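You operate a simulated robot arm through the tools that you are given. There is no shell and no other tool.

Carry out the task below with a simulated robot arm. There is one attempt and no reset: what you move stays moved.

TASK
Weigh the red tomato in the purple dish and set the weight slider.
Fine: the slider goes to the weight shown; the tomato comes from the tray at N27 and goes back in its cell; tare the small scale with the empty dish on it; leave the dish on the scale and the scale on.

The check looks at the end state, three seconds after you hand in, the way a careful person would. Anything else that was tipped, shoved, dropped, spilled or broken makes it a failure.

THE ROBOT
A 7-joint arm with a two-finger parallel gripper, fixed in place. Base frame: the origin is on the floor under the middle of its stand, x ahead of it, y to its left, z up; the work surface is at about z = 0.8. Readings come in m, degrees, newtons and seconds.
It reaches about 1.247 m from its shoulder. Its first joint turns from -132.0 to 132.0 degrees. Payload 3.91 kg.
The TCP is the grasp point between the finger pads, 0.03 m short of the fingertips. In the tool frame z runs along the fingers and y along their closing line. The gripper opens to 0.11 m. The fingers are 0.02 m wide and 0.01 m thick; the gripper's body (0.048 by 0.112 m) begins 0.055 m behind the TCP.
Orientation is told as [roll, pitch, yaw] about the base's x, y, z axes, in that order, counted from this pose: with the fingers straight down and closing along the base's y, the tool's x points along the base's -x, its y along +y and its z along -z.

THE INTERFACE
- The arm moves only by the tool jog_arm. Its argument "plan" is a list of rows, each a list of 7 numbers: the opening in per cent of the stroke, from 0 (shut) to 100 (fully open), then the shift along the tool's x, y, z in units of 50 mm (1.0 is 50 mm), then the turn, a rotation vector about the tool's x, y, z in units of 5 degrees (1.0 is 5 degrees). In form: [[gripper, dx, dy, dz, ax, ay, az], ...]. A call has 1 to 20 rows; each row shifts and turns the commanded pose from where the row before left it, along the tool's axes as they then stand. A call with a number of a shift or a turn outside -1 to 1 is refused whole. Rows are played at 5 a second. More than 0.05 m and 8.6 degrees between two rows, or a gripper value outside its range, and nothing of the call is played. Where a pose cannot be reached the arm comes as near as it can. A force on the tool above 70 N (or 10 N above the force at the start of the call, whichever is more), or a blocked arm, ends the call early, and 0.2 s more pass. The fingers move at their own pace (about 0.108 m/s each) and stop on an object; they squeeze with about 44 N. The grip force told is the motor's: it shows also when the fingers shut on nothing. Time passes only in rows, and 0.2 s behind the last, so rows that do not move let the fingers close. The reply holds the time, the measured pose of the TCP, the force on the tool along the base axes, the opening and the grip force, in the units named above and with some noise, with the torque about the TCP (base axes, N m) and any sound that the robot's microphone picked up, and new pictures: "pictures" is both (left out), scene, wrist or none.
- Cameras (640 x 400 px; columns grow to the right, rows downward): "scene" is fixed at [0.3998, 0.6508, 1.3574]; the picture's right is [-0.88, 0.47, 0.00], its down [0.16, 0.30, -0.94] and it looks along [-0.44, -0.83, -0.34] (base axes); focal length 214 px, centre (320, 200). "wrist" rides on the gripper at [0.072, 0.017, -0.103] in the tool frame; the picture's right is [-0.23, 0.97, 0.00], its down [-0.76, -0.18, -0.62] and it looks along [-0.61, -0.14, 0.78] (tool axes); focal length 222 px, centre (320, 200). There is no depth. A picture from a camera that has moved, and an enlarged one, comes with that camera's place and axes in the base frame and with its lens.
- inspect(camera, box): a new picture of the part [left, top, right, bottom] of that camera's present view, enlarged. The clock stands still meanwhile.
- job_done(): hands the job in; it is judged then, once.

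Places have to be worked out from the pictures, the camera data and where the tool is seen. Open the gripper and draw the arm clear of the work before you hand the job in, unless the task says otherwise.

The tools are called after "Request:" as name(argument=value, ...) on one line, values as JSON. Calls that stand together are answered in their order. jog_arm: Moves the arm, as the interface text tells. Its arguments: {"type":"object","properties":{"plan":{"type":"array","items":{"type":"array","items":{"type":"number"}}},"pictures":{"type":"string","enum":["both","scene","wrist","none"]}},"required":["plan"]} The other tools are called the same way: inspect (camera, box) takes an enlarged picture of a part of a camera's view; job_done () hands the job in.

At the start:

```text
clock: 0.0
position: [0.3269, 0.5131, 1.1745]
tcp_rot: [0.0, 0.0, 0.1]
force: [-0.3, 0.6, -0.3]
torque: [0.0, -0.02, -0.01]
width: 0.1101
grasp_force: 0.1
```

scene: 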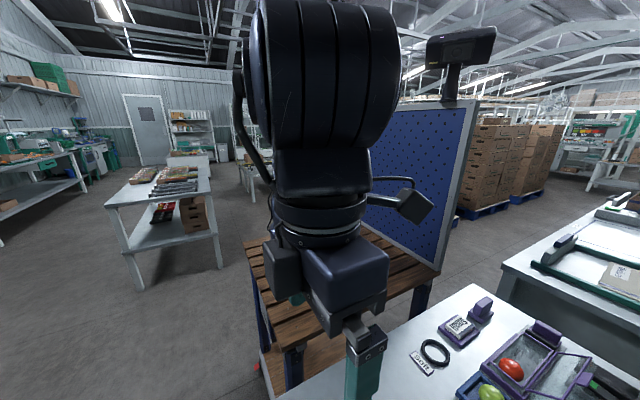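
wrist: 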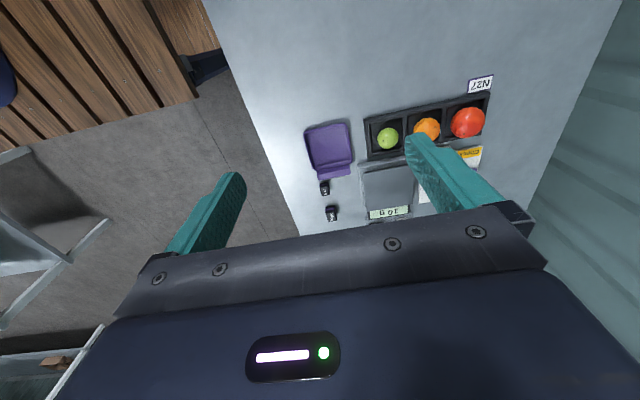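

I start by enlarging both views to see where the tray, dish, scale and slider are before moving anything.

Request:
inspect(camera="wrist", box=[280, 60, 520, 230])

Request:
inspect(camera="scene", box=[380, 260, 640, 400])

```text
2.35 times, centred on (400, 145) of wrist
camera zoom: at [0.2535, 0.5291, 1.2796], right [0.23, 0.97, 0.0], down [0.76, -0.18, 0.62], along [0.61, -0.14, -0.78], focal length 523 px, centre (132, 329)
```

zoom: 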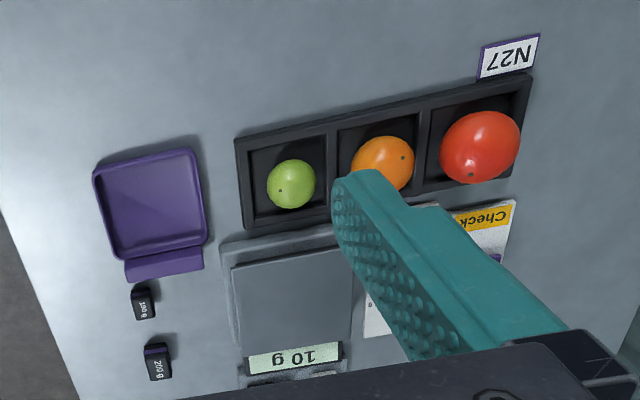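

```text
2.46 times, centred on (510, 330) of scene
camera zoom: at [0.3998, 0.6508, 1.3574], right [-0.88, 0.47, 0.0], down [0.16, 0.3, -0.94], along [-0.44, -0.83, -0.34], focal length 528 px, centre (-148, -120)
```

zoom: 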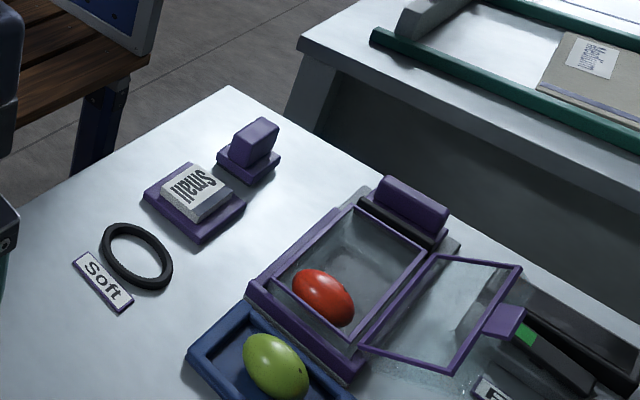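

The N27 tray (green, orange, red) looks to be around x≈0.48, y≈0.65–0.8. The purple dish is near (0.48, 0.50) and a scale showing "10 g" near (0.62, 0.63). I shift the wrist camera forward and left, staying high, to see the scale, its buttons and the slider.

Request:
jog_arm(plan=[[100, -0.7, 0.5, 0, 0, 0, 0], [100, -0.7, 0.5, 0, 0, 0, 0], [100, -0.7, 0.5, 0, 0, 0, 0], [100, -0.7, 0.5, 0, 0, 0, 0], [100, -0.7, 0.5, 0, 0, 0, 0], [100, 0, 0, 0, 0, 0, 0]])

```text
clock: 1.4
position: [0.4999, 0.6411, 1.1734]
tcp_rot: [0.0, -0.1, 0.1]
force: [-0.1, -0.2, 0.2]
torque: [-0.01, 0.01, -0.01]
width: 0.11
grasp_force: 0.0
camera wrist: at [0.4272, 0.6573, 1.2787], right [0.23, 0.97, 0.0], down [0.76, -0.18, 0.62], along [0.61, -0.14, -0.78], focal length 222 px, centre (320, 200)
```

scene: 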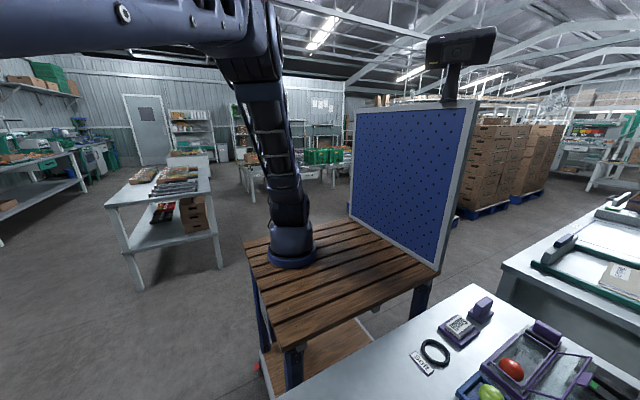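
wrist: 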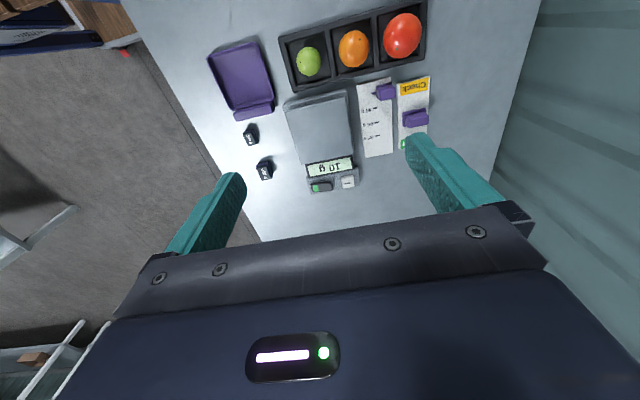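

Now the scale with two buttons, two slider cards and the weights are visible. I enlarge this area to read the labels.

Request:
inspect(camera="wrist", box=[270, 70, 450, 200])

Request:
inspect(camera="wrist", box=[190, 0, 450, 170])

Request:
inspect(camera="scene", box=[480, 320, 640, 400])

```text
3.08 times, centred on (360, 135) of wrist
camera zoom: at [0.4272, 0.6573, 1.2787], right [0.23, 0.97, 0.0], down [0.76, -0.18, 0.62], along [0.61, -0.14, -0.78], focal length 684 px, centre (197, 400)
```

zoom: 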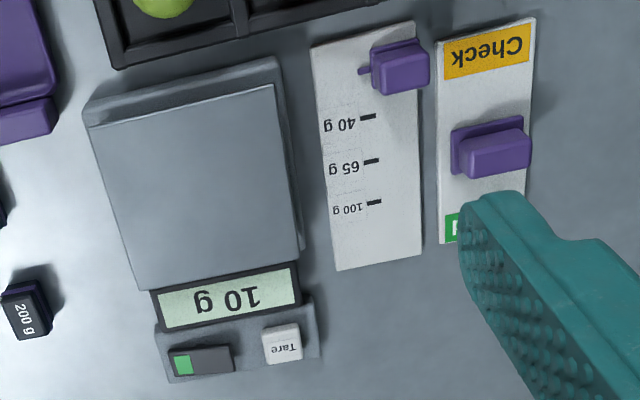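

```text
2.35 times, centred on (320, 85) of wrist
camera zoom: at [0.4272, 0.6573, 1.2787], right [0.23, 0.97, 0.0], down [0.76, -0.18, 0.62], along [0.61, -0.14, -0.78], focal length 523 px, centre (320, 471)
```

zoom: 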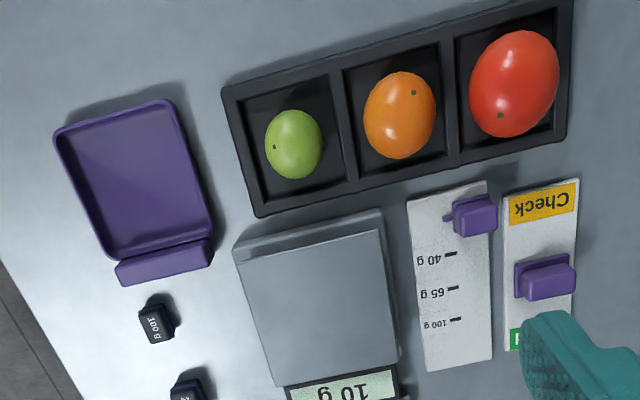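

```text
4.00 times, centred on (560, 360) of scene
camera zoom: at [0.3998, 0.6508, 1.3574], right [-0.88, 0.47, 0.0], down [0.16, 0.3, -0.94], along [-0.44, -0.83, -0.34], focal length 858 px, centre (-640, -440)
```

zoom: 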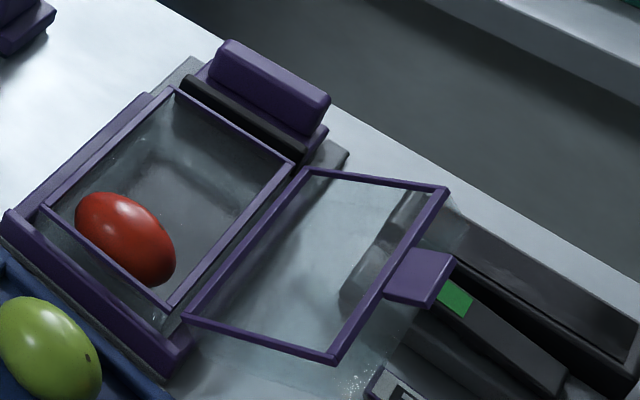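

The compact scale here reads 10 g empty, with a power switch (green) and a Tare button. The slider card has marks at 40, 65 and 100 g. Before starting, I look at the other devices at negative x to be sure which scale is the "small" one, carrying the camera there at height.

Request:
jog_arm(plan=[[100, 0.95, 0, -0.2, 0, 0, 0], [100, 0.95, 0, -0.2, 0, 0, 0], [100, 0.98, 0, 0, 0, 0, 0], [100, 0.98, 0, 0, 0, 0, 0], [100, 0.98, 0, 0, 0, 0, 0], [100, 0.98, 0, 0, 0, 0, 0], [100, 0.98, 0, 0, 0, 0, 0], [100, 0.98, 0, 0, 0, 0, 0], [100, 0.98, 0, 0, 0, 0, 0], [100, 0, 0, 0, 0, 0, 0]])

```text
clock: 3.6
position: [0.0626, 0.6339, 1.1937]
tcp_rot: [0.0, 0.0, 0.0]
force: [0.3, -0.6, 0.7]
torque: [0.02, 0.04, -0.02]
width: 0.1101
grasp_force: 0.1
camera wrist: at [-0.0106, 0.6508, 1.2986], right [0.23, 0.97, 0.0], down [0.76, -0.18, 0.62], along [0.61, -0.14, -0.78], focal length 222 px, centre (320, 200)
```

scene: 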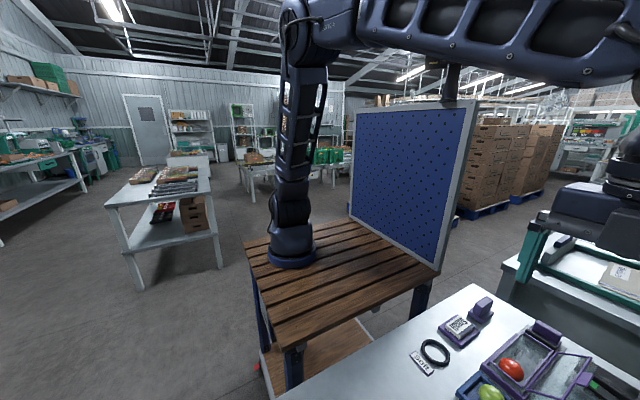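
wrist: 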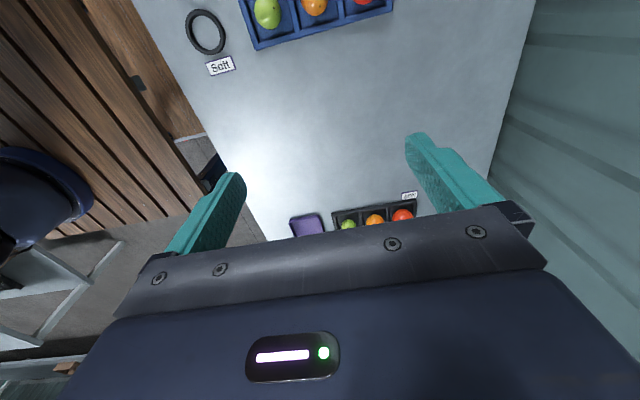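

A second, blue tray sits at negative x. I keep moving the camera that way to see the rest.

Request:
jog_arm(plan=[[100, 0.98, 0, 0, 0, 0, 0], [100, 0.98, 0, 0, 0, 0, 0], [100, 0.98, 0, 0, 0, 0, 0], [100, 0.98, 0, 0, 0, 0, 0], [100, 0.98, 0, 0, 0, 0, 0], [100, 0.98, 0, 0, 0, 0, 0], [100, 0, 0, 0, 0, 0, 0]])

```text
clock: 5.2
position: [-0.2295, 0.6346, 1.1934]
tcp_rot: [0.0, 0.1, 0.0]
force: [0.8, 1.0, -0.7]
torque: [-0.01, 0.01, 0.02]
width: 0.1099
grasp_force: 0.0
camera wrist: at [-0.3034, 0.6512, 1.2987], right [0.23, 0.97, 0.0], down [0.76, -0.18, 0.62], along [0.61, -0.14, -0.78], focal length 222 px, centre (320, 200)
```

scene: 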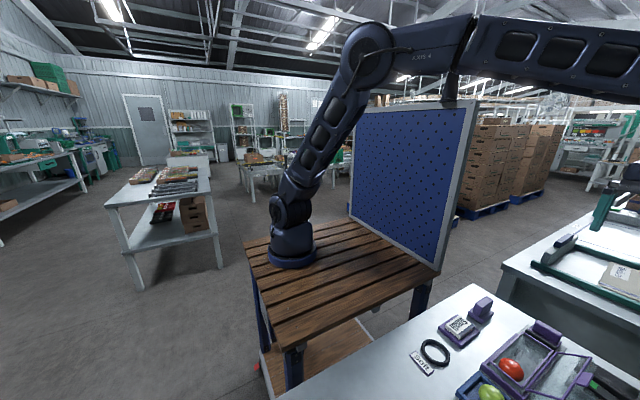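
wrist: 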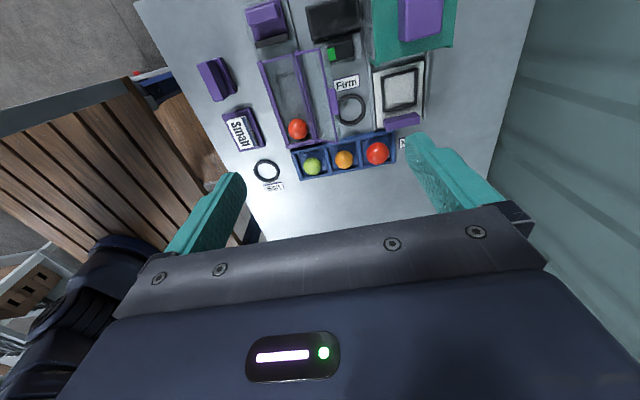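

Request:
inspect(camera="wrist", box=[190, 0, 460, 190])

```text
2.11 times, centred on (325, 95) of wrist
camera zoom: at [-0.3034, 0.6512, 1.2987], right [0.23, 0.97, 0.0], down [0.76, -0.18, 0.62], along [0.61, -0.14, -0.78], focal length 468 px, centre (310, 421)
```

zoom: 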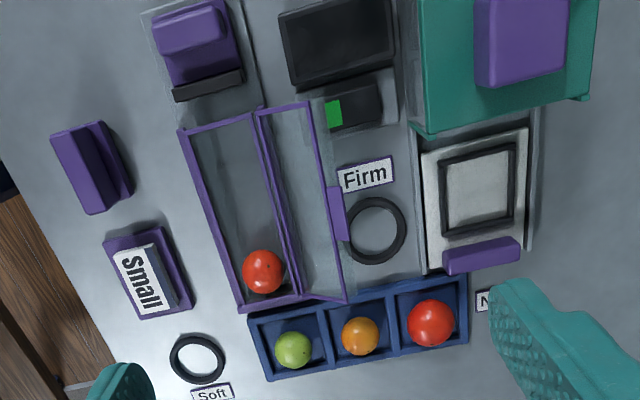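

That area is a different inspection station (firmness rings, stamp, glass box) with no other weighing scale I need, so the compact scale is the one to use. I go back over the N27 area, lower, to study the dish.

Request:
jog_arm(plan=[[100, -0.98, 0, 0, 0, 0, 0], [100, -0.98, 0, 0, 0, 0, 0], [100, -0.98, 0, 0, 0, 0, 0], [100, -0.98, 0, 0, 0, 0, 0], [100, -0.98, 0, 0, 0, 0, 0], [100, -0.98, 0, 0, 0, 0, 0], [100, -0.98, 0, 0, 0, 0, 0], [100, -0.98, 0, 0, 0, 0, 0], [100, -0.98, 0, 0, 0, 0, 0], [100, -0.9, -0.3, 0, 0, 0, 0], [100, -0.9, -0.4, 0, 0, 0, 0], [100, -0.9, -0.4, 0, 0, 0, 0], [100, -0.9, -0.4, 0, 0, 0, 0], [100, -0.9, -0.4, 0, 0, 0, 0], [100, 0, -0.4, 0.8, 0, 0, 0], [100, 0, -0.4, 0.8, 0, 0, 0], [100, 0, 0, 0.9, 0, 0, 0], [100, 0, 0, 0, 0, 0, 0]], pictures="wrist")

```text
clock: 9.0
position: [0.4353, 0.5024, 1.07]
tcp_rot: [0.1, 0.0, 0.0]
force: [-0.3, 0.1, 0.3]
torque: [-0.02, -0.01, 0.03]
width: 0.1098
grasp_force: 0.1
camera wrist: at [0.362, 0.5178, 1.1754], right [0.23, 0.97, 0.0], down [0.76, -0.18, 0.62], along [0.61, -0.14, -0.78], focal length 222 px, centre (320, 200)
```

wrist: 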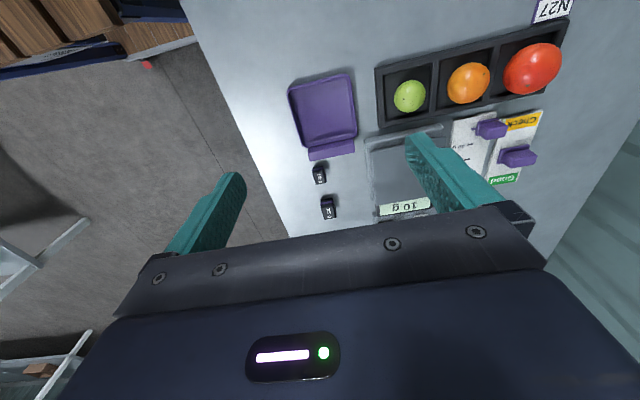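

Request:
inspect(camera="wrist", box=[270, 60, 390, 230])

Request:
inspect(camera="wrist", box=[360, 20, 600, 190])

```text
2.35 times, centred on (330, 145) of wrist
camera zoom: at [0.362, 0.5178, 1.1754], right [0.23, 0.97, 0.0], down [0.76, -0.18, 0.62], along [0.61, -0.14, -0.78], focal length 523 px, centre (296, 329)
```

zoom: 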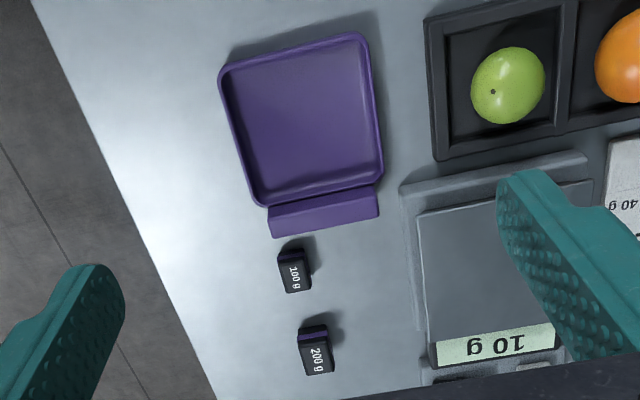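

```text
2.35 times, centred on (480, 105) of wrist
camera zoom: at [0.362, 0.5178, 1.1754], right [0.23, 0.97, 0.0], down [0.76, -0.18, 0.62], along [0.61, -0.14, -0.78], focal length 523 px, centre (-56, 424)
```

zoom: 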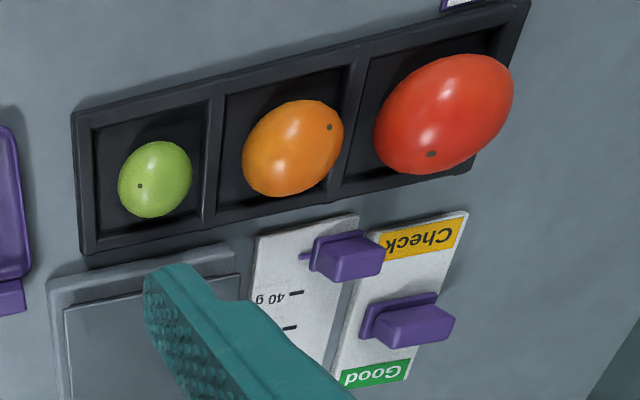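

The dish has a grip block on its +x side, next to the 100 g and 200 g weights. I need heights (grip block, rim, tray walls, slider knobs), so I back off and tilt the camera for an oblique view.

Request:
jog_arm(plan=[[100, 0.95, 0, 0, 0, 0, 0], [100, 0.95, 0, 0, 0, 0, 0], [100, 0.95, 0, 0, 0, 0, 0], [100, 0.95, 0.2, 0, 0, 0, 0], [100, 0, 0.5, 0, 0, -1, 0], [100, 0, 0.5, 0, 0, -1, 0], [100, 0, 0, 0, 0, -1, 0], [100, 0, 0, 0, 0, -1, 0], [100, 0, 0, 0, 0, -1, 0], [100, 0, 0, 0, 0, -1, 0], [100, 0, 0, 0, 0, -1, 0], [100, 0, 0, 0, 0, 0, 0]], pictures="wrist")

```text
clock: 11.6
position: [0.2449, 0.5635, 1.0698]
tcp_rot: [0.0, -34.9, 0.0]
force: [0.2, 0.4, -0.6]
torque: [-0.04, -0.01, -0.02]
width: 0.1097
grasp_force: 0.0
camera wrist: at [0.1264, 0.579, 1.1145], right [0.19, 0.97, 0.13], down [0.27, -0.18, 0.95], along [0.95, -0.14, -0.29], focal length 222 px, centre (320, 200)
```

wrist: 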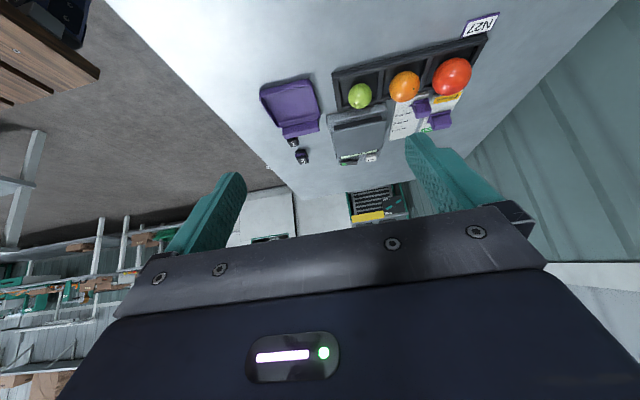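

Request:
inspect(camera="wrist", box=[250, 60, 380, 180])

Request:
inspect(camera="wrist", box=[320, 20, 500, 180])

```text
3.33 times, centred on (315, 120) of wrist
camera zoom: at [0.1264, 0.579, 1.1145], right [0.19, 0.97, 0.13], down [0.27, -0.18, 0.95], along [0.95, -0.14, -0.29], focal length 740 px, centre (337, 467)
```

zoom: 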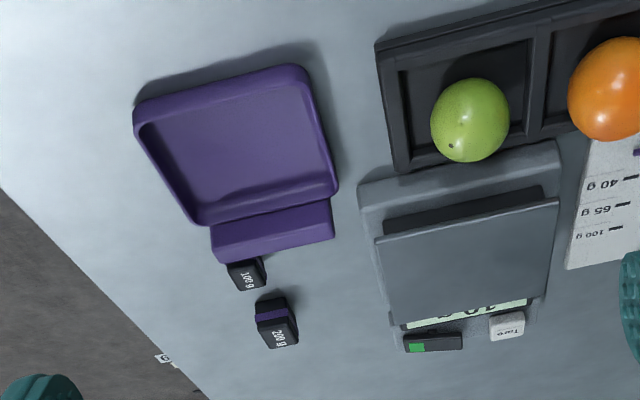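

```text
2.50 times, centred on (410, 100) of wrist
camera zoom: at [0.1264, 0.579, 1.1145], right [0.19, 0.97, 0.13], down [0.27, -0.18, 0.95], along [0.95, -0.14, -0.29], focal length 555 px, centre (95, 450)
```

zoom: 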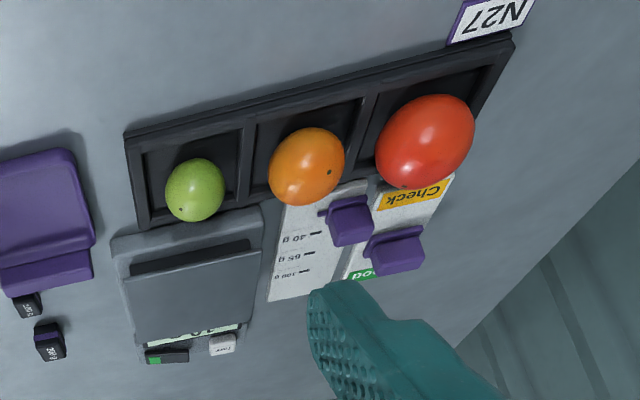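

From two views I triangulate the grip block: its top edge is at z≈0.836, x≈0.54, and it spans y≈0.46–0.538. The 100 g weight starts at about x=0.56, y<0.482. I level the tool and go over the dish for a closer look at the block.

Request:
jog_arm(plan=[[100, 0, -0.4, 0, 0, 1, 0], [100, 0, -0.4, 0, 0, 1, 0], [100, 0, -0.4, 0, 0, 1, 0], [100, 0, 0, 0, 0, 1, 0], [100, 0, 0, 0, 0, 1, 0], [100, 0, 0, 0, 0, 1, 0], [100, 0, 0, 0, 0, 1, 0], [100, -0.9, 0, 0.2, 0, 0, 0], [100, -0.9, 0, 0.3, 0, 0, 0], [100, -0.9, 0, 0.3, 0, 0, 0], [100, -0.9, 0, 0.3, 0, 0, 0], [100, -0.9, 0, 0.3, 0, 0, 0], [100, -0.6, 0, 0.4, 0, 0, 0], [100, 0, 0, 0, 0, 0, 0]], pictures="wrist")

Request:
inspect(camera="wrist", box=[240, 20, 440, 200])

```text
clock: 14.6
position: [0.5017, 0.5034, 0.979]
tcp_rot: [0.0, 0.0, 0.1]
force: [-0.3, 0.3, 0.2]
torque: [0.03, 0.0, 0.01]
width: 0.11
grasp_force: 0.0
camera wrist: at [0.4285, 0.5194, 1.0841], right [0.23, 0.97, 0.0], down [0.76, -0.18, 0.62], along [0.61, -0.14, -0.78], focal length 222 px, centre (320, 200)
```

wrist: 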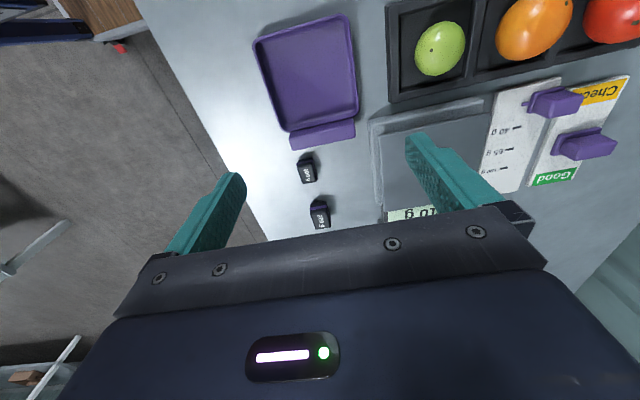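

```text
2.22 times, centred on (340, 110) of wrist
camera zoom: at [0.4285, 0.5194, 1.0841], right [0.23, 0.97, 0.0], down [0.76, -0.18, 0.62], along [0.61, -0.14, -0.78], focal length 494 px, centre (276, 400)
```

zoom: 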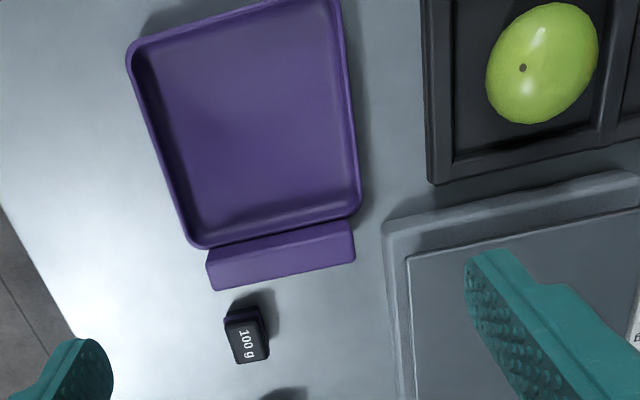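

Request:
inspect(camera="wrist", box=[280, 110, 370, 160])

```text
7.11 times, centred on (325, 135) of wrist
camera zoom: at [0.4285, 0.5194, 1.0841], right [0.23, 0.97, 0.0], down [0.76, -0.18, 0.62], along [0.61, -0.14, -0.78], focal length 1580 px, centre (284, 662)
```

zoom: 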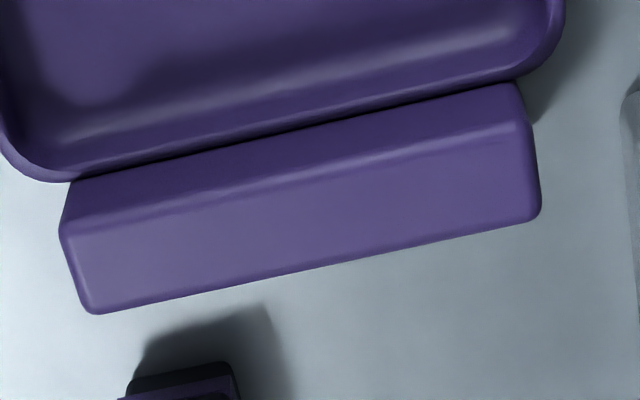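

The close-up shows the grip block is an upright tab: x≈0.526–0.541, y≈0.460–0.537, top at z≈0.836 against a dish rim at about 0.819. With the tool unrotated, the open fingers can straddle its 77 mm width. I line up at x≈0.538, y≈0.4985 and come down part way to check alignment.

Request:
jog_arm(plan=[[100, -0.726, -0.1, 0, 0, 0, 0], [100, 0, 0, 0.8, 0, 0, 0], [100, 0, 0, 0.8, 0, 0, 0], [100, 0, 0, 0, 0, 0, 0]], pictures="wrist")

Request:
inspect(camera="wrist", box=[220, 80, 420, 220])

```text
clock: 15.6
position: [0.5382, 0.4961, 0.9026]
tcp_rot: [0.0, 0.0, -0.1]
force: [1.2, 0.3, -0.1]
torque: [-0.02, 0.0, -0.02]
width: 0.1099
grasp_force: 0.0
camera wrist: at [0.4652, 0.5127, 1.0074], right [0.23, 0.97, 0.0], down [0.76, -0.18, 0.62], along [0.61, -0.14, -0.78], focal length 222 px, centre (320, 200)
```

wrist: 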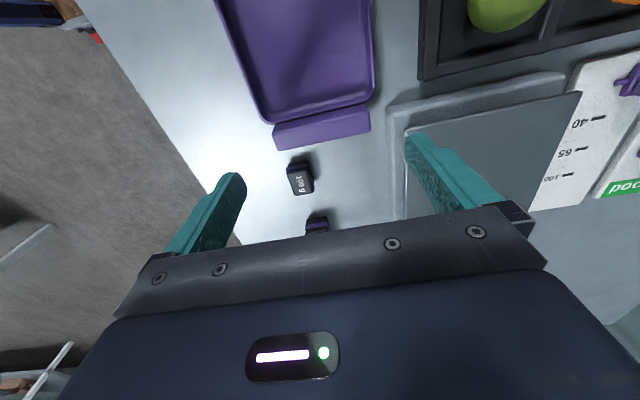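

```text
2.86 times, centred on (320, 150) of wrist
camera zoom: at [0.4652, 0.5127, 1.0074], right [0.23, 0.97, 0.0], down [0.76, -0.18, 0.62], along [0.61, -0.14, -0.78], focal length 635 px, centre (320, 343)
```

zoom: 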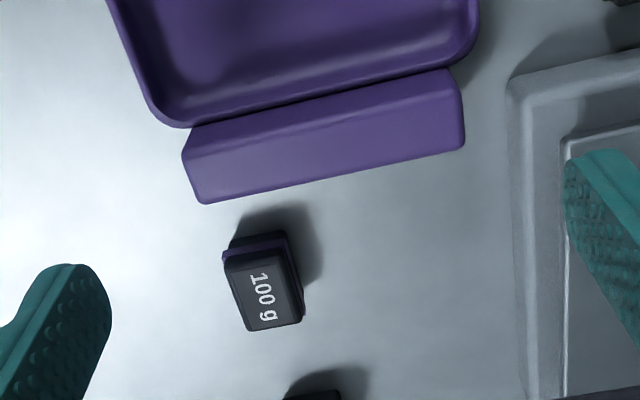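

Refined: the tab spans x 0.525–0.5405 and y 0.4605–0.536, and the 100 g weight starts at x=0.56, so the fingers clear it by about 12 mm. I lower to TCP z≈0.842 and close.

Request:
jog_arm(plan=[[100, 0, 0.03, 0.5, 0, 0, 0], [100, 0, 0, 0.5, 0, 0, 0], [100, 0, 0, 0.2, 0, 0, 0], [100, 0, 0, 0, 0, 0, 0], [60, 0, 0, 0, 0, 0, 0], [60, 0, 0, 0, 0, 0, 0], [60, 0, 0, 0, 0, 0, 0]], pictures="wrist")

Request:
inspect(camera="wrist", box=[220, 80, 420, 220])

```text
clock: 16.3
position: [0.5386, 0.502, 0.8592]
tcp_rot: [0.8, -0.5, 0.0]
force: [-15.2, -15.9, 40.3]
torque: [1.95, 0.2, 0.79]
width: 0.1029
grasp_force: 0.1
stopped in row 3: the force on the tool passed its limit at 92 N (the readings are from after the stop); the commanded pose is now the measured one
camera wrist: at [0.4644, 0.5172, 0.9642], right [0.23, 0.97, 0.02], down [0.76, -0.18, 0.63], along [0.61, -0.13, -0.78], focal length 222 px, centre (320, 200)
```

wrist: 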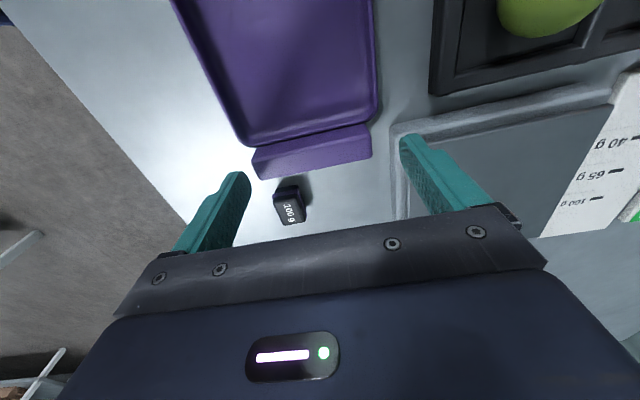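

```text
2.86 times, centred on (320, 150) of wrist
camera zoom: at [0.4644, 0.5172, 0.9642], right [0.23, 0.97, 0.02], down [0.76, -0.18, 0.63], along [0.61, -0.13, -0.78], focal length 635 px, centre (320, 343)
```

zoom: 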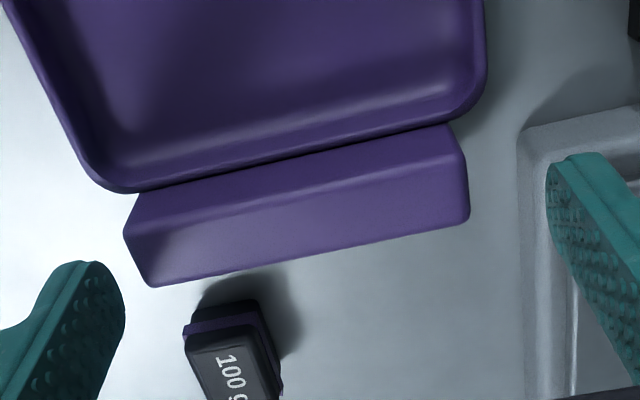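

The force stop came from the right finger landing on the edge of the scale's housing, at y≈0.555. I lift straight up and check that nothing moved.

Request:
jog_arm(plan=[[100, 0, 0, -0.4, 0, 0, 0], [100, 0, 0, -0.6, 0, 0, 0], [100, 0, 0, -0.8, 0, 0, 0], [100, 0, 0, -0.8, 0, 0, 0], [100, 0, 0, 0, 0, 0, 0]], pictures="wrist")

Request:
inspect(camera="wrist", box=[240, 20, 560, 220])

```text
clock: 17.5
position: [0.5361, 0.5009, 0.9845]
tcp_rot: [0.7, -0.4, 0.0]
force: [-0.1, 0.7, 0.5]
torque: [0.0, -0.01, 0.02]
width: 0.11
grasp_force: 0.1
camera wrist: at [0.4636, 0.5167, 1.0891], right [0.23, 0.97, 0.01], down [0.76, -0.18, 0.63], along [0.61, -0.13, -0.78], focal length 222 px, centre (320, 200)
```

wrist: 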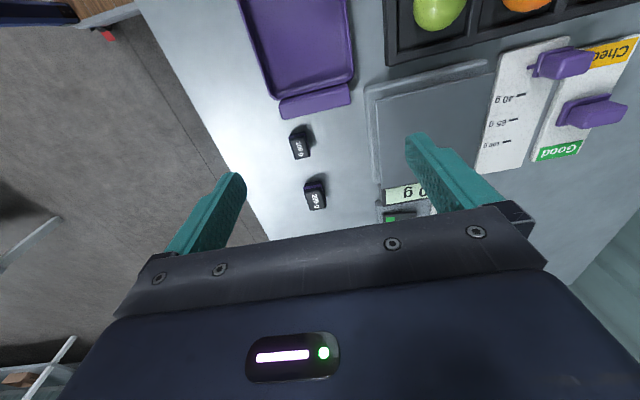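

```text
2.00 times, centred on (400, 120) of wrist
camera zoom: at [0.4636, 0.5167, 1.0891], right [0.23, 0.97, 0.01], down [0.76, -0.18, 0.63], along [0.61, -0.13, -0.78], focal length 444 px, centre (160, 360)
```

zoom: 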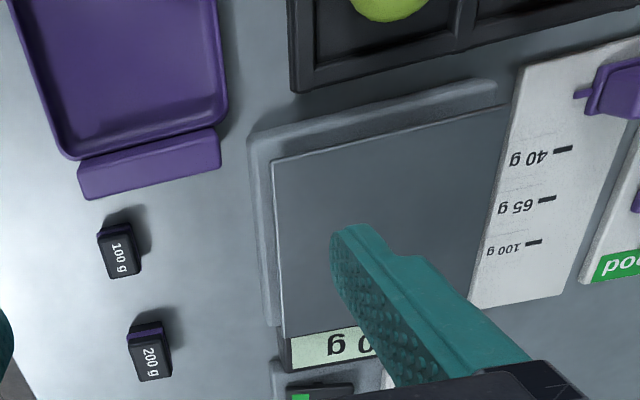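

The scale looks undisturbed. Its housing corner is at about (0.533, 0.555), so straddling the tab along y is too tight. I will pinch the tab across its 15 mm thickness instead, turning the tool 90° at this height and removing the small tilt picked up at the stop.

Request:
jog_arm(plan=[[100, 0.062, -0.058, 0, 0.14, 0.08, 0], [100, 0, 0, 0, 0, 0, -1], [100, 0, 0, 0, 0, 0, -1], [100, 0, 0, 0, 0, 0, -1], [100, 0, 0, 0, 0, 0, -1], [100, 0, 0, 0, 0, 0, -1], [100, 0, 0, 0, 0, 0, -1], [100, 0, 0, 0, 0, 0, -1], [100, 0, 0, 0, 0, 0, -1], [100, 0, 0, 0, 0, 0, -1], [100, 0, 0, 0, 0, 0, -1], [100, 0, 0, 0, 0, 0, -1], [100, 0, 0, 0, 0, 0, -1], [100, 0, 0, 0, 0, 0, -1], [100, 0, 0, 0, 0, 0, -1], [100, 0, 0, 0, 0, 0, -1], [100, 0, 0, 0, 0, 0, -1], [100, 0, 0, 0, 0, 0, -1], [100, 0, 0, 0, 0, 0, -1], [50, 0, 0, 0, 0, 0, 0]], pictures="wrist")

Request:
inspect(camera="wrist", box=[200, 20, 440, 220])

```text
clock: 21.7
position: [0.5336, 0.4973, 0.9867]
tcp_rot: [0.0, 0.2, 90.1]
force: [-0.6, -0.2, 0.5]
torque: [-0.05, 0.02, 0.02]
width: 0.0551
grasp_force: 0.0
camera wrist: at [0.5172, 0.4248, 1.0918], right [-0.97, 0.23, 0.0], down [0.18, 0.76, 0.62], along [0.14, 0.61, -0.78], focal length 222 px, centre (320, 200)
```

wrist: 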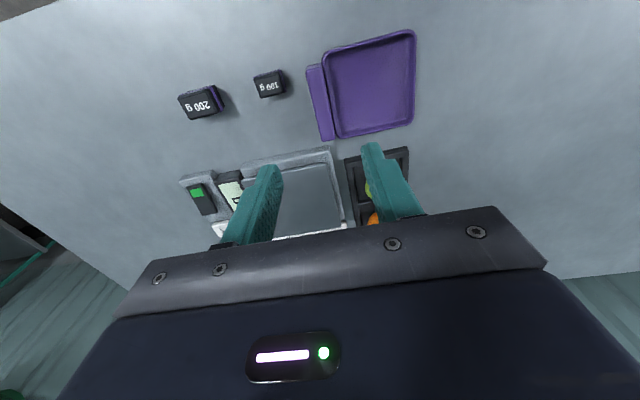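

```text
2.00 times, centred on (320, 120) of wrist
camera zoom: at [0.5172, 0.4248, 1.0918], right [-0.97, 0.23, 0.0], down [0.18, 0.76, 0.62], along [0.14, 0.61, -0.78], focal length 444 px, centre (320, 360)
```

zoom: 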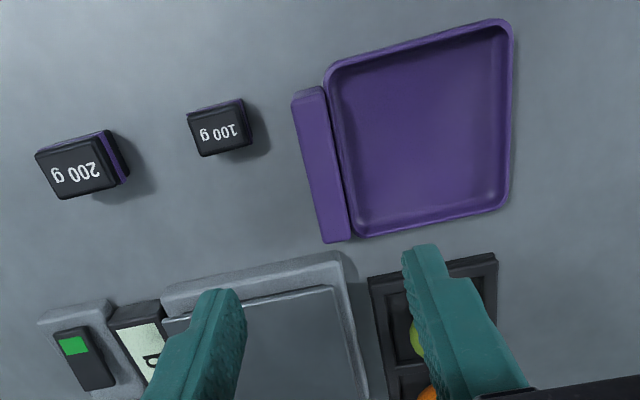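

In this orientation the tab reads x≈0.5236–0.539, y≈0.457–0.537. I centre on it with y≈0.500 (10 mm clear of the 100 g weight), narrow the gripper to 40%, and come down to just above the tab.

Request:
jog_arm(plan=[[40, -0.05, 0.04, 0, 0, 0, 0], [40, 0, 0, 0.8, 0, 0, 0], [40, 0, 0, 0.8, 0, 0, 0], [40, 0, 0, 0.6, 0, 0, 0], [40, 0, 0, 0, 0, 0, 0]], pictures="wrist")

Request:
inspect(camera="wrist", box=[220, 100, 420, 220])

```text
clock: 22.9
position: [0.5334, 0.5021, 0.8745]
tcp_rot: [0.0, -0.1, 90.0]
force: [0.4, 0.1, 0.4]
torque: [0.02, 0.0, -0.02]
width: 0.044
grasp_force: 0.1
camera wrist: at [0.5153, 0.4282, 0.9796], right [-0.97, 0.23, 0.0], down [0.18, 0.76, 0.62], along [0.14, 0.61, -0.78], focal length 222 px, centre (320, 200)
```

wrist: 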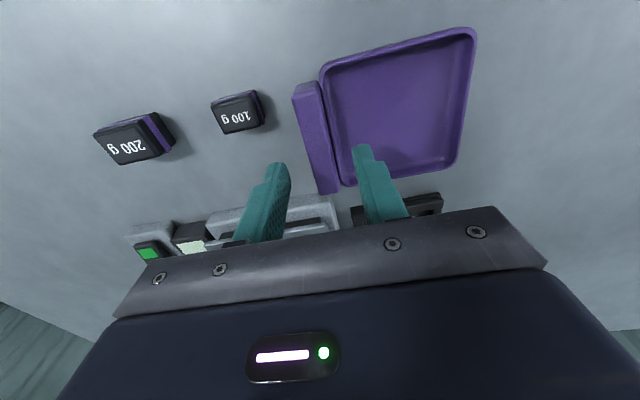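

```text
3.20 times, centred on (320, 160) of wrist
camera zoom: at [0.5153, 0.4282, 0.9796], right [-0.97, 0.23, 0.0], down [0.18, 0.76, 0.62], along [0.14, 0.61, -0.78], focal length 711 px, centre (320, 328)
```

zoom: 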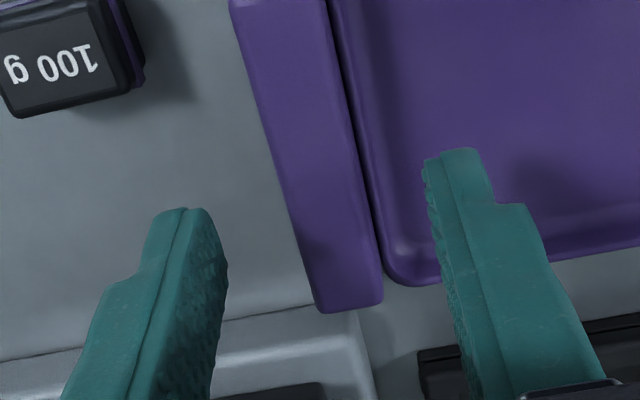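

The fingertips straddle the tab: one outside, one over the dish floor, tips about 8 mm above the tab top. I lower about 22 mm, keeping the tips just above the dish rim, and close.

Request:
jog_arm(plan=[[40, 0, 0.03, 0.2, 0, 0, 0], [40, 0, 0, 0.15, 0, 0, 0], [40, 0, 0, 0.1, 0, 0, 0], [40, 0, 0, 0, 0, 0, 0]], pictures="wrist")

Request:
inspect(camera="wrist", box=[220, 100, 420, 220])

```text
clock: 23.9
position: [0.5321, 0.4999, 0.8539]
tcp_rot: [0.0, 0.1, 89.9]
force: [0.2, 0.2, 0.5]
torque: [-0.01, 0.0, 0.02]
width: 0.0441
grasp_force: 0.0
camera wrist: at [0.5152, 0.4275, 0.959], right [-0.97, 0.23, 0.0], down [0.18, 0.76, 0.62], along [0.14, 0.61, -0.78], focal length 222 px, centre (320, 200)
```

wrist: 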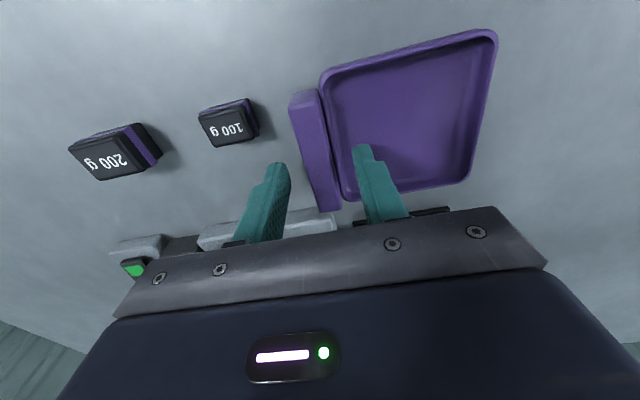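

```text
3.20 times, centred on (320, 160) of wrist
camera zoom: at [0.5152, 0.4275, 0.959], right [-0.97, 0.23, 0.0], down [0.18, 0.76, 0.62], along [0.14, 0.61, -0.78], focal length 711 px, centre (320, 328)
```

zoom: 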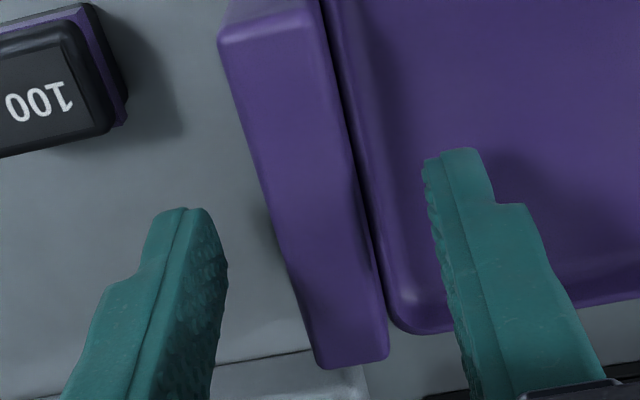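

No contact at z=0.854. I close the fingers on the tab and wait for the grip.

Request:
jog_arm(plan=[[10, 0, 0, 0, 0, 0, 0], [5, 0, 0, 0, 0, 0, 0], [5, 0, 0, 0, 0, 0, 0], [5, 0, 0, 0, 0, 0, 0]], pictures="wrist")

Request:
inspect(camera="wrist", box=[220, 60, 420, 220])

```text
clock: 24.9
position: [0.5319, 0.5007, 0.8539]
tcp_rot: [0.1, 0.0, 90.0]
force: [0.6, -0.4, 0.3]
torque: [0.01, -0.01, 0.02]
width: 0.0164
grasp_force: 43.8
camera wrist: at [0.5152, 0.4275, 0.9591], right [-0.97, 0.23, 0.0], down [0.18, 0.76, 0.62], along [0.14, 0.61, -0.78], focal length 222 px, centre (320, 200)
```

wrist: 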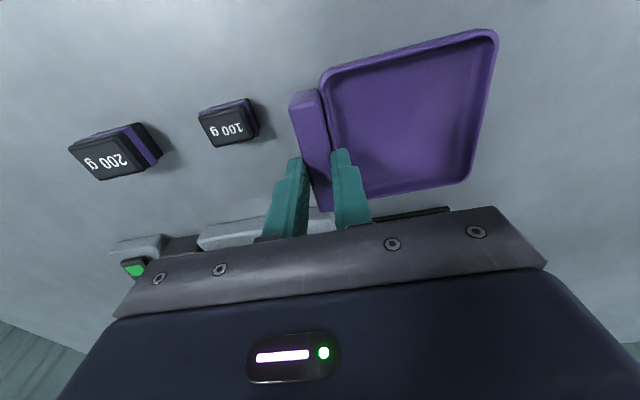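

```text
2.50 times, centred on (320, 140) of wrist
camera zoom: at [0.5152, 0.4275, 0.9591], right [-0.97, 0.23, 0.0], down [0.18, 0.76, 0.62], along [0.14, 0.61, -0.78], focal length 555 px, centre (320, 350)
```

zoom: 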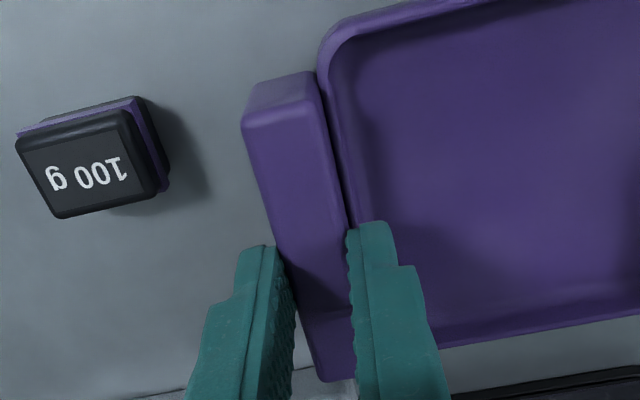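

The tab is gripped at 16 mm with 44 N. I lift a little and check that the dish stays level.

Request:
jog_arm(plan=[[5, 0, 0, -0.2, 0, 0, 0], [5, 0, 0, -0.4, 0, 0, 0], [5, 0, 0, 0, 0, 0, 0]], pictures="wrist")

Request:
inspect(camera="wrist", box=[220, 0, 540, 220])

```text
clock: 25.7
position: [0.5304, 0.5022, 0.8846]
tcp_rot: [0.0, 0.1, 90.0]
force: [-0.6, -0.2, -1.3]
torque: [0.02, 0.02, 0.01]
width: 0.0167
grasp_force: 43.7
camera wrist: at [0.5144, 0.4284, 0.9891], right [-0.97, 0.23, 0.0], down [0.18, 0.76, 0.62], along [0.14, 0.61, -0.78], focal length 222 px, centre (320, 200)
```

wrist: 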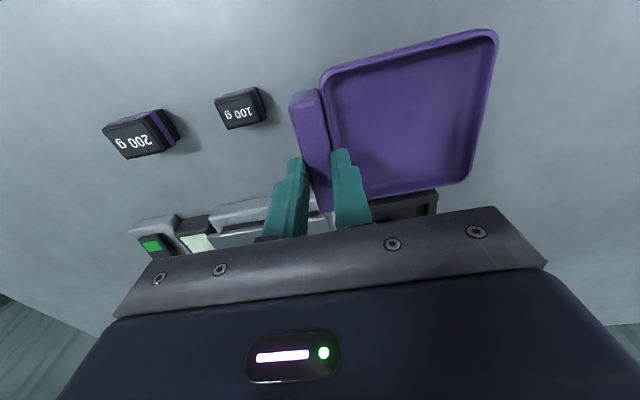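

```text
1.82 times, centred on (380, 110) of wrist
camera zoom: at [0.5144, 0.4284, 0.9891], right [-0.97, 0.23, 0.0], down [0.18, 0.76, 0.62], along [0.14, 0.61, -0.78], focal length 404 px, centre (211, 364)
```

zoom: 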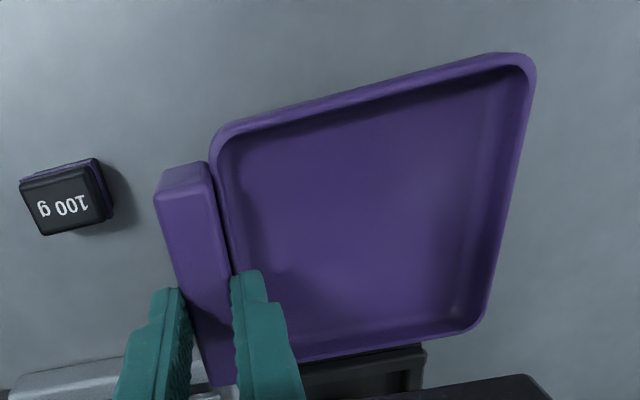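

The dish is held level with no slip. I raise it to about 0.12 m above the table, carry it over the scale plate (plate x 0.539–0.656, y 0.5625–0.678, top at about 0.844) and look.

Request:
jog_arm(plan=[[5, 0, 0, -0.6, 0, 0, 0], [5, 0, 0, -0.6, 0, 0, 0], [5, 0, 0, -0.6, 0, 0, 0], [5, -0.49, -0.452, 0, 0, 0, 0], [5, -0.49, -0.452, 0, 0, 0, 0], [5, -0.49, -0.452, 0, 0, 0, 0], [5, -0.49, -0.452, 0, 0, 0, 0], [5, -0.49, -0.452, 0, 0, 0, 0], [5, 0, 0, 0, 0, 0, 0], [5, 0, 0, 0, 0, 0, 0]], pictures="wrist")

Request:
inspect(camera="wrist", box=[180, 0, 540, 230])

```text
clock: 27.9
position: [0.6453, 0.6219, 0.9746]
tcp_rot: [0.1, -0.1, 90.0]
force: [0.0, -0.2, -0.7]
torque: [-0.02, -0.01, 0.01]
width: 0.0164
grasp_force: 43.8
camera wrist: at [0.6286, 0.5502, 1.0801], right [-0.97, 0.23, 0.0], down [0.18, 0.76, 0.62], along [0.14, 0.61, -0.78], focal length 222 px, centre (320, 200)
```

wrist: 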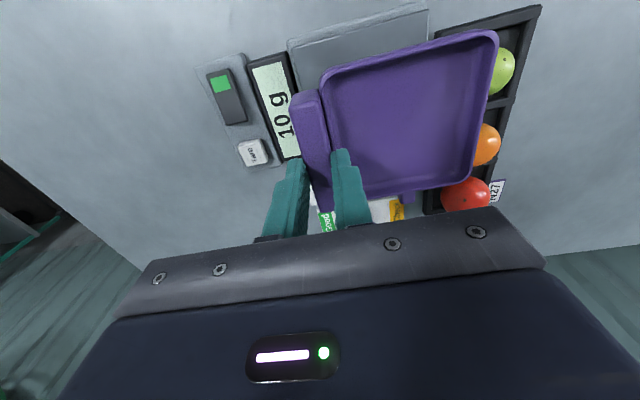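

```text
1.74 times, centred on (360, 115) of wrist
camera zoom: at [0.6286, 0.5502, 1.0801], right [-0.97, 0.23, 0.0], down [0.18, 0.76, 0.62], along [0.14, 0.61, -0.78], focal length 386 px, centre (250, 348)
```

zoom: 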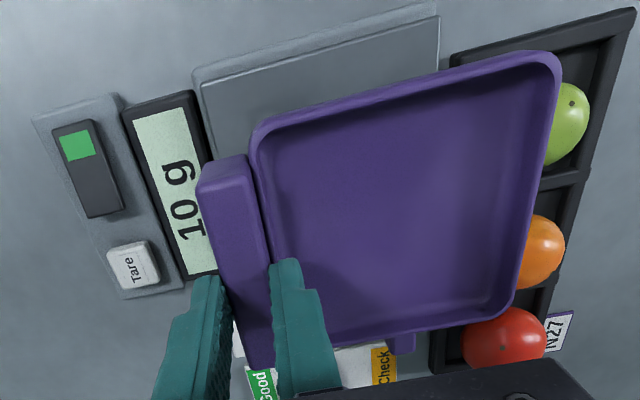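

The dish sits right over the plate, which I confirm at x 0.540–0.656. I lower quickly to about 10 mm above and then in small steps, watching the force.

Request:
jog_arm(plan=[[5, 0, 0, 0.5, 0, 0, 0], [5, 0, 0, 0.5, 0, 0, 0], [5, 0, 0, 0.2, 0, 0, 0], [5, 0, 0, 0.1, 0, 0, 0], [5, 0, 0, 0.1, 0, 0, 0], [5, 0, 0, 0, 0, 0, 0]], pictures="wrist")

Request:
inspect(camera="wrist", box=[180, 0, 540, 230])

```text
clock: 29.3
position: [0.6448, 0.6226, 0.9043]
tcp_rot: [0.0, 0.2, 90.0]
force: [-0.4, 0.1, 0.1]
torque: [0.02, -0.06, 0.01]
width: 0.0164
grasp_force: 43.6
camera wrist: at [0.6271, 0.5498, 1.0089], right [-0.97, 0.23, 0.0], down [0.18, 0.76, 0.62], along [0.14, 0.61, -0.78], focal length 222 px, centre (320, 200)
```

wrist: 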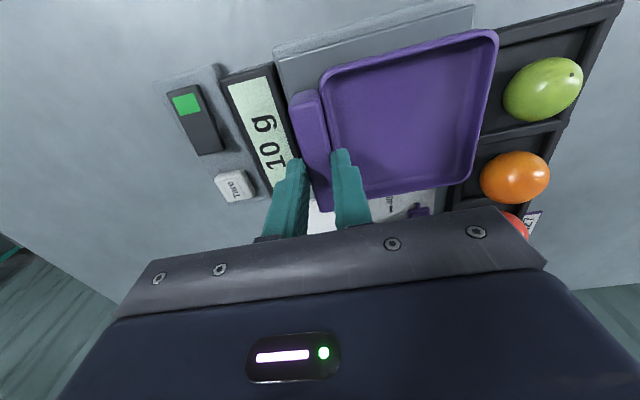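

```text
1.74 times, centred on (360, 115) of wrist
camera zoom: at [0.6271, 0.5498, 1.0089], right [-0.97, 0.23, 0.0], down [0.18, 0.76, 0.62], along [0.14, 0.61, -0.78], focal length 386 px, centre (250, 348)
```

zoom: 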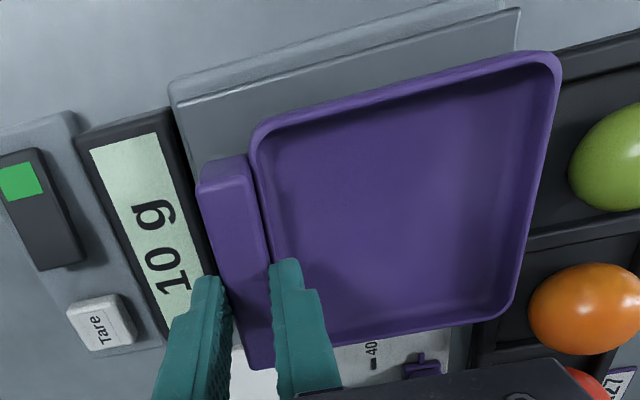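

Still clear of the plate by a few millimetres. I continue down in 1.5–2 mm steps and read the force and display.

Request:
jog_arm(plan=[[5, 0, 0, 0.04, 0, 0, 0], [5, 0, 0, 0.04, 0, 0, 0], [5, 0, 0, 0, 0, 0, 0]], pictures="wrist")

Request:
inspect(camera="wrist", box=[180, 0, 540, 230])

```text
clock: 30.1
position: [0.6435, 0.6241, 0.9]
tcp_rot: [0.1, 0.0, 90.1]
force: [-0.3, -0.3, -1.7]
torque: [0.05, -0.02, -0.03]
width: 0.0166
grasp_force: 43.8
camera wrist: at [0.6264, 0.5507, 1.0049], right [-0.97, 0.23, 0.0], down [0.18, 0.76, 0.62], along [0.14, 0.61, -0.78], focal length 222 px, centre (320, 200)
```

wrist: 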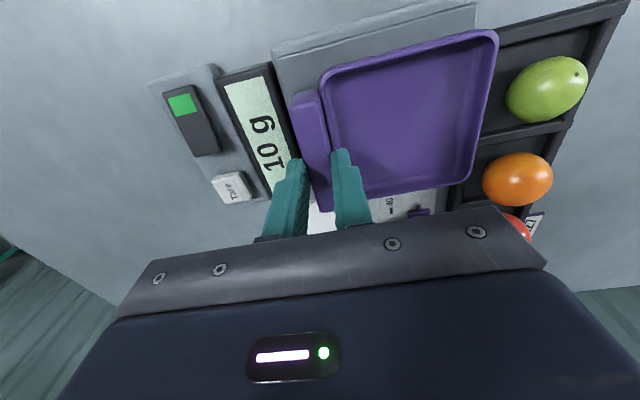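

```text
1.74 times, centred on (360, 115) of wrist
camera zoom: at [0.6264, 0.5507, 1.0049], right [-0.97, 0.23, 0.0], down [0.18, 0.76, 0.62], along [0.14, 0.61, -0.78], focal length 386 px, centre (250, 348)
```

zoom: 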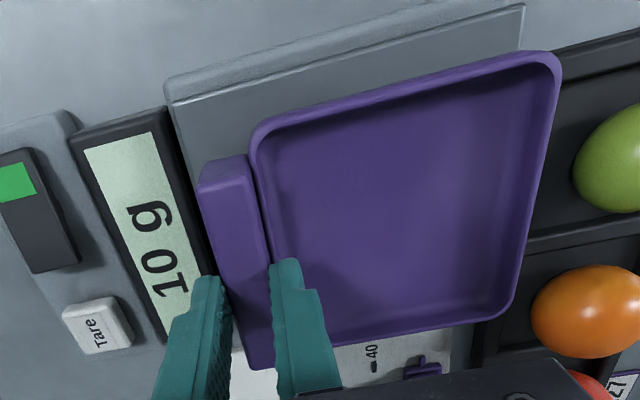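

Request:
jog_arm(plan=[[5, 0, 0, 0.04, 0, 0, 0], [5, 0, 0, 0.03, 0, 0, 0], [5, 0, 0, 0, 0, 0, 0]], pictures="wrist")

Request:
inspect(camera="wrist", box=[180, 0, 540, 230])

```text
clock: 30.9
position: [0.6427, 0.6225, 0.8966]
tcp_rot: [0.0, 0.0, 90.0]
force: [-0.1, 0.2, 0.1]
torque: [0.01, 0.03, -0.03]
width: 0.0163
grasp_force: 43.5
camera wrist: at [0.6261, 0.5508, 1.0019], right [-0.97, 0.23, 0.0], down [0.18, 0.76, 0.62], along [0.14, 0.61, -0.78], focal length 222 px, centre (320, 200)
```

wrist: 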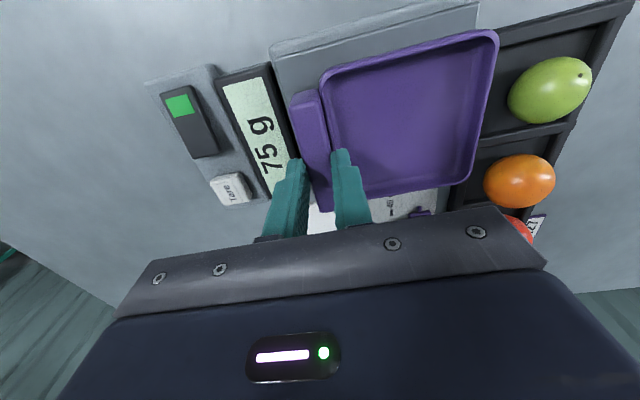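

```text
1.74 times, centred on (360, 115) of wrist
camera zoom: at [0.6261, 0.5508, 1.0019], right [-0.97, 0.23, 0.0], down [0.18, 0.76, 0.62], along [0.14, 0.61, -0.78], focal length 386 px, centre (250, 348)
```

zoom: 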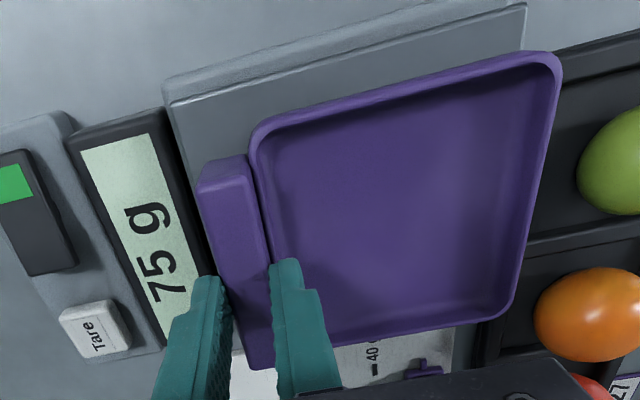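

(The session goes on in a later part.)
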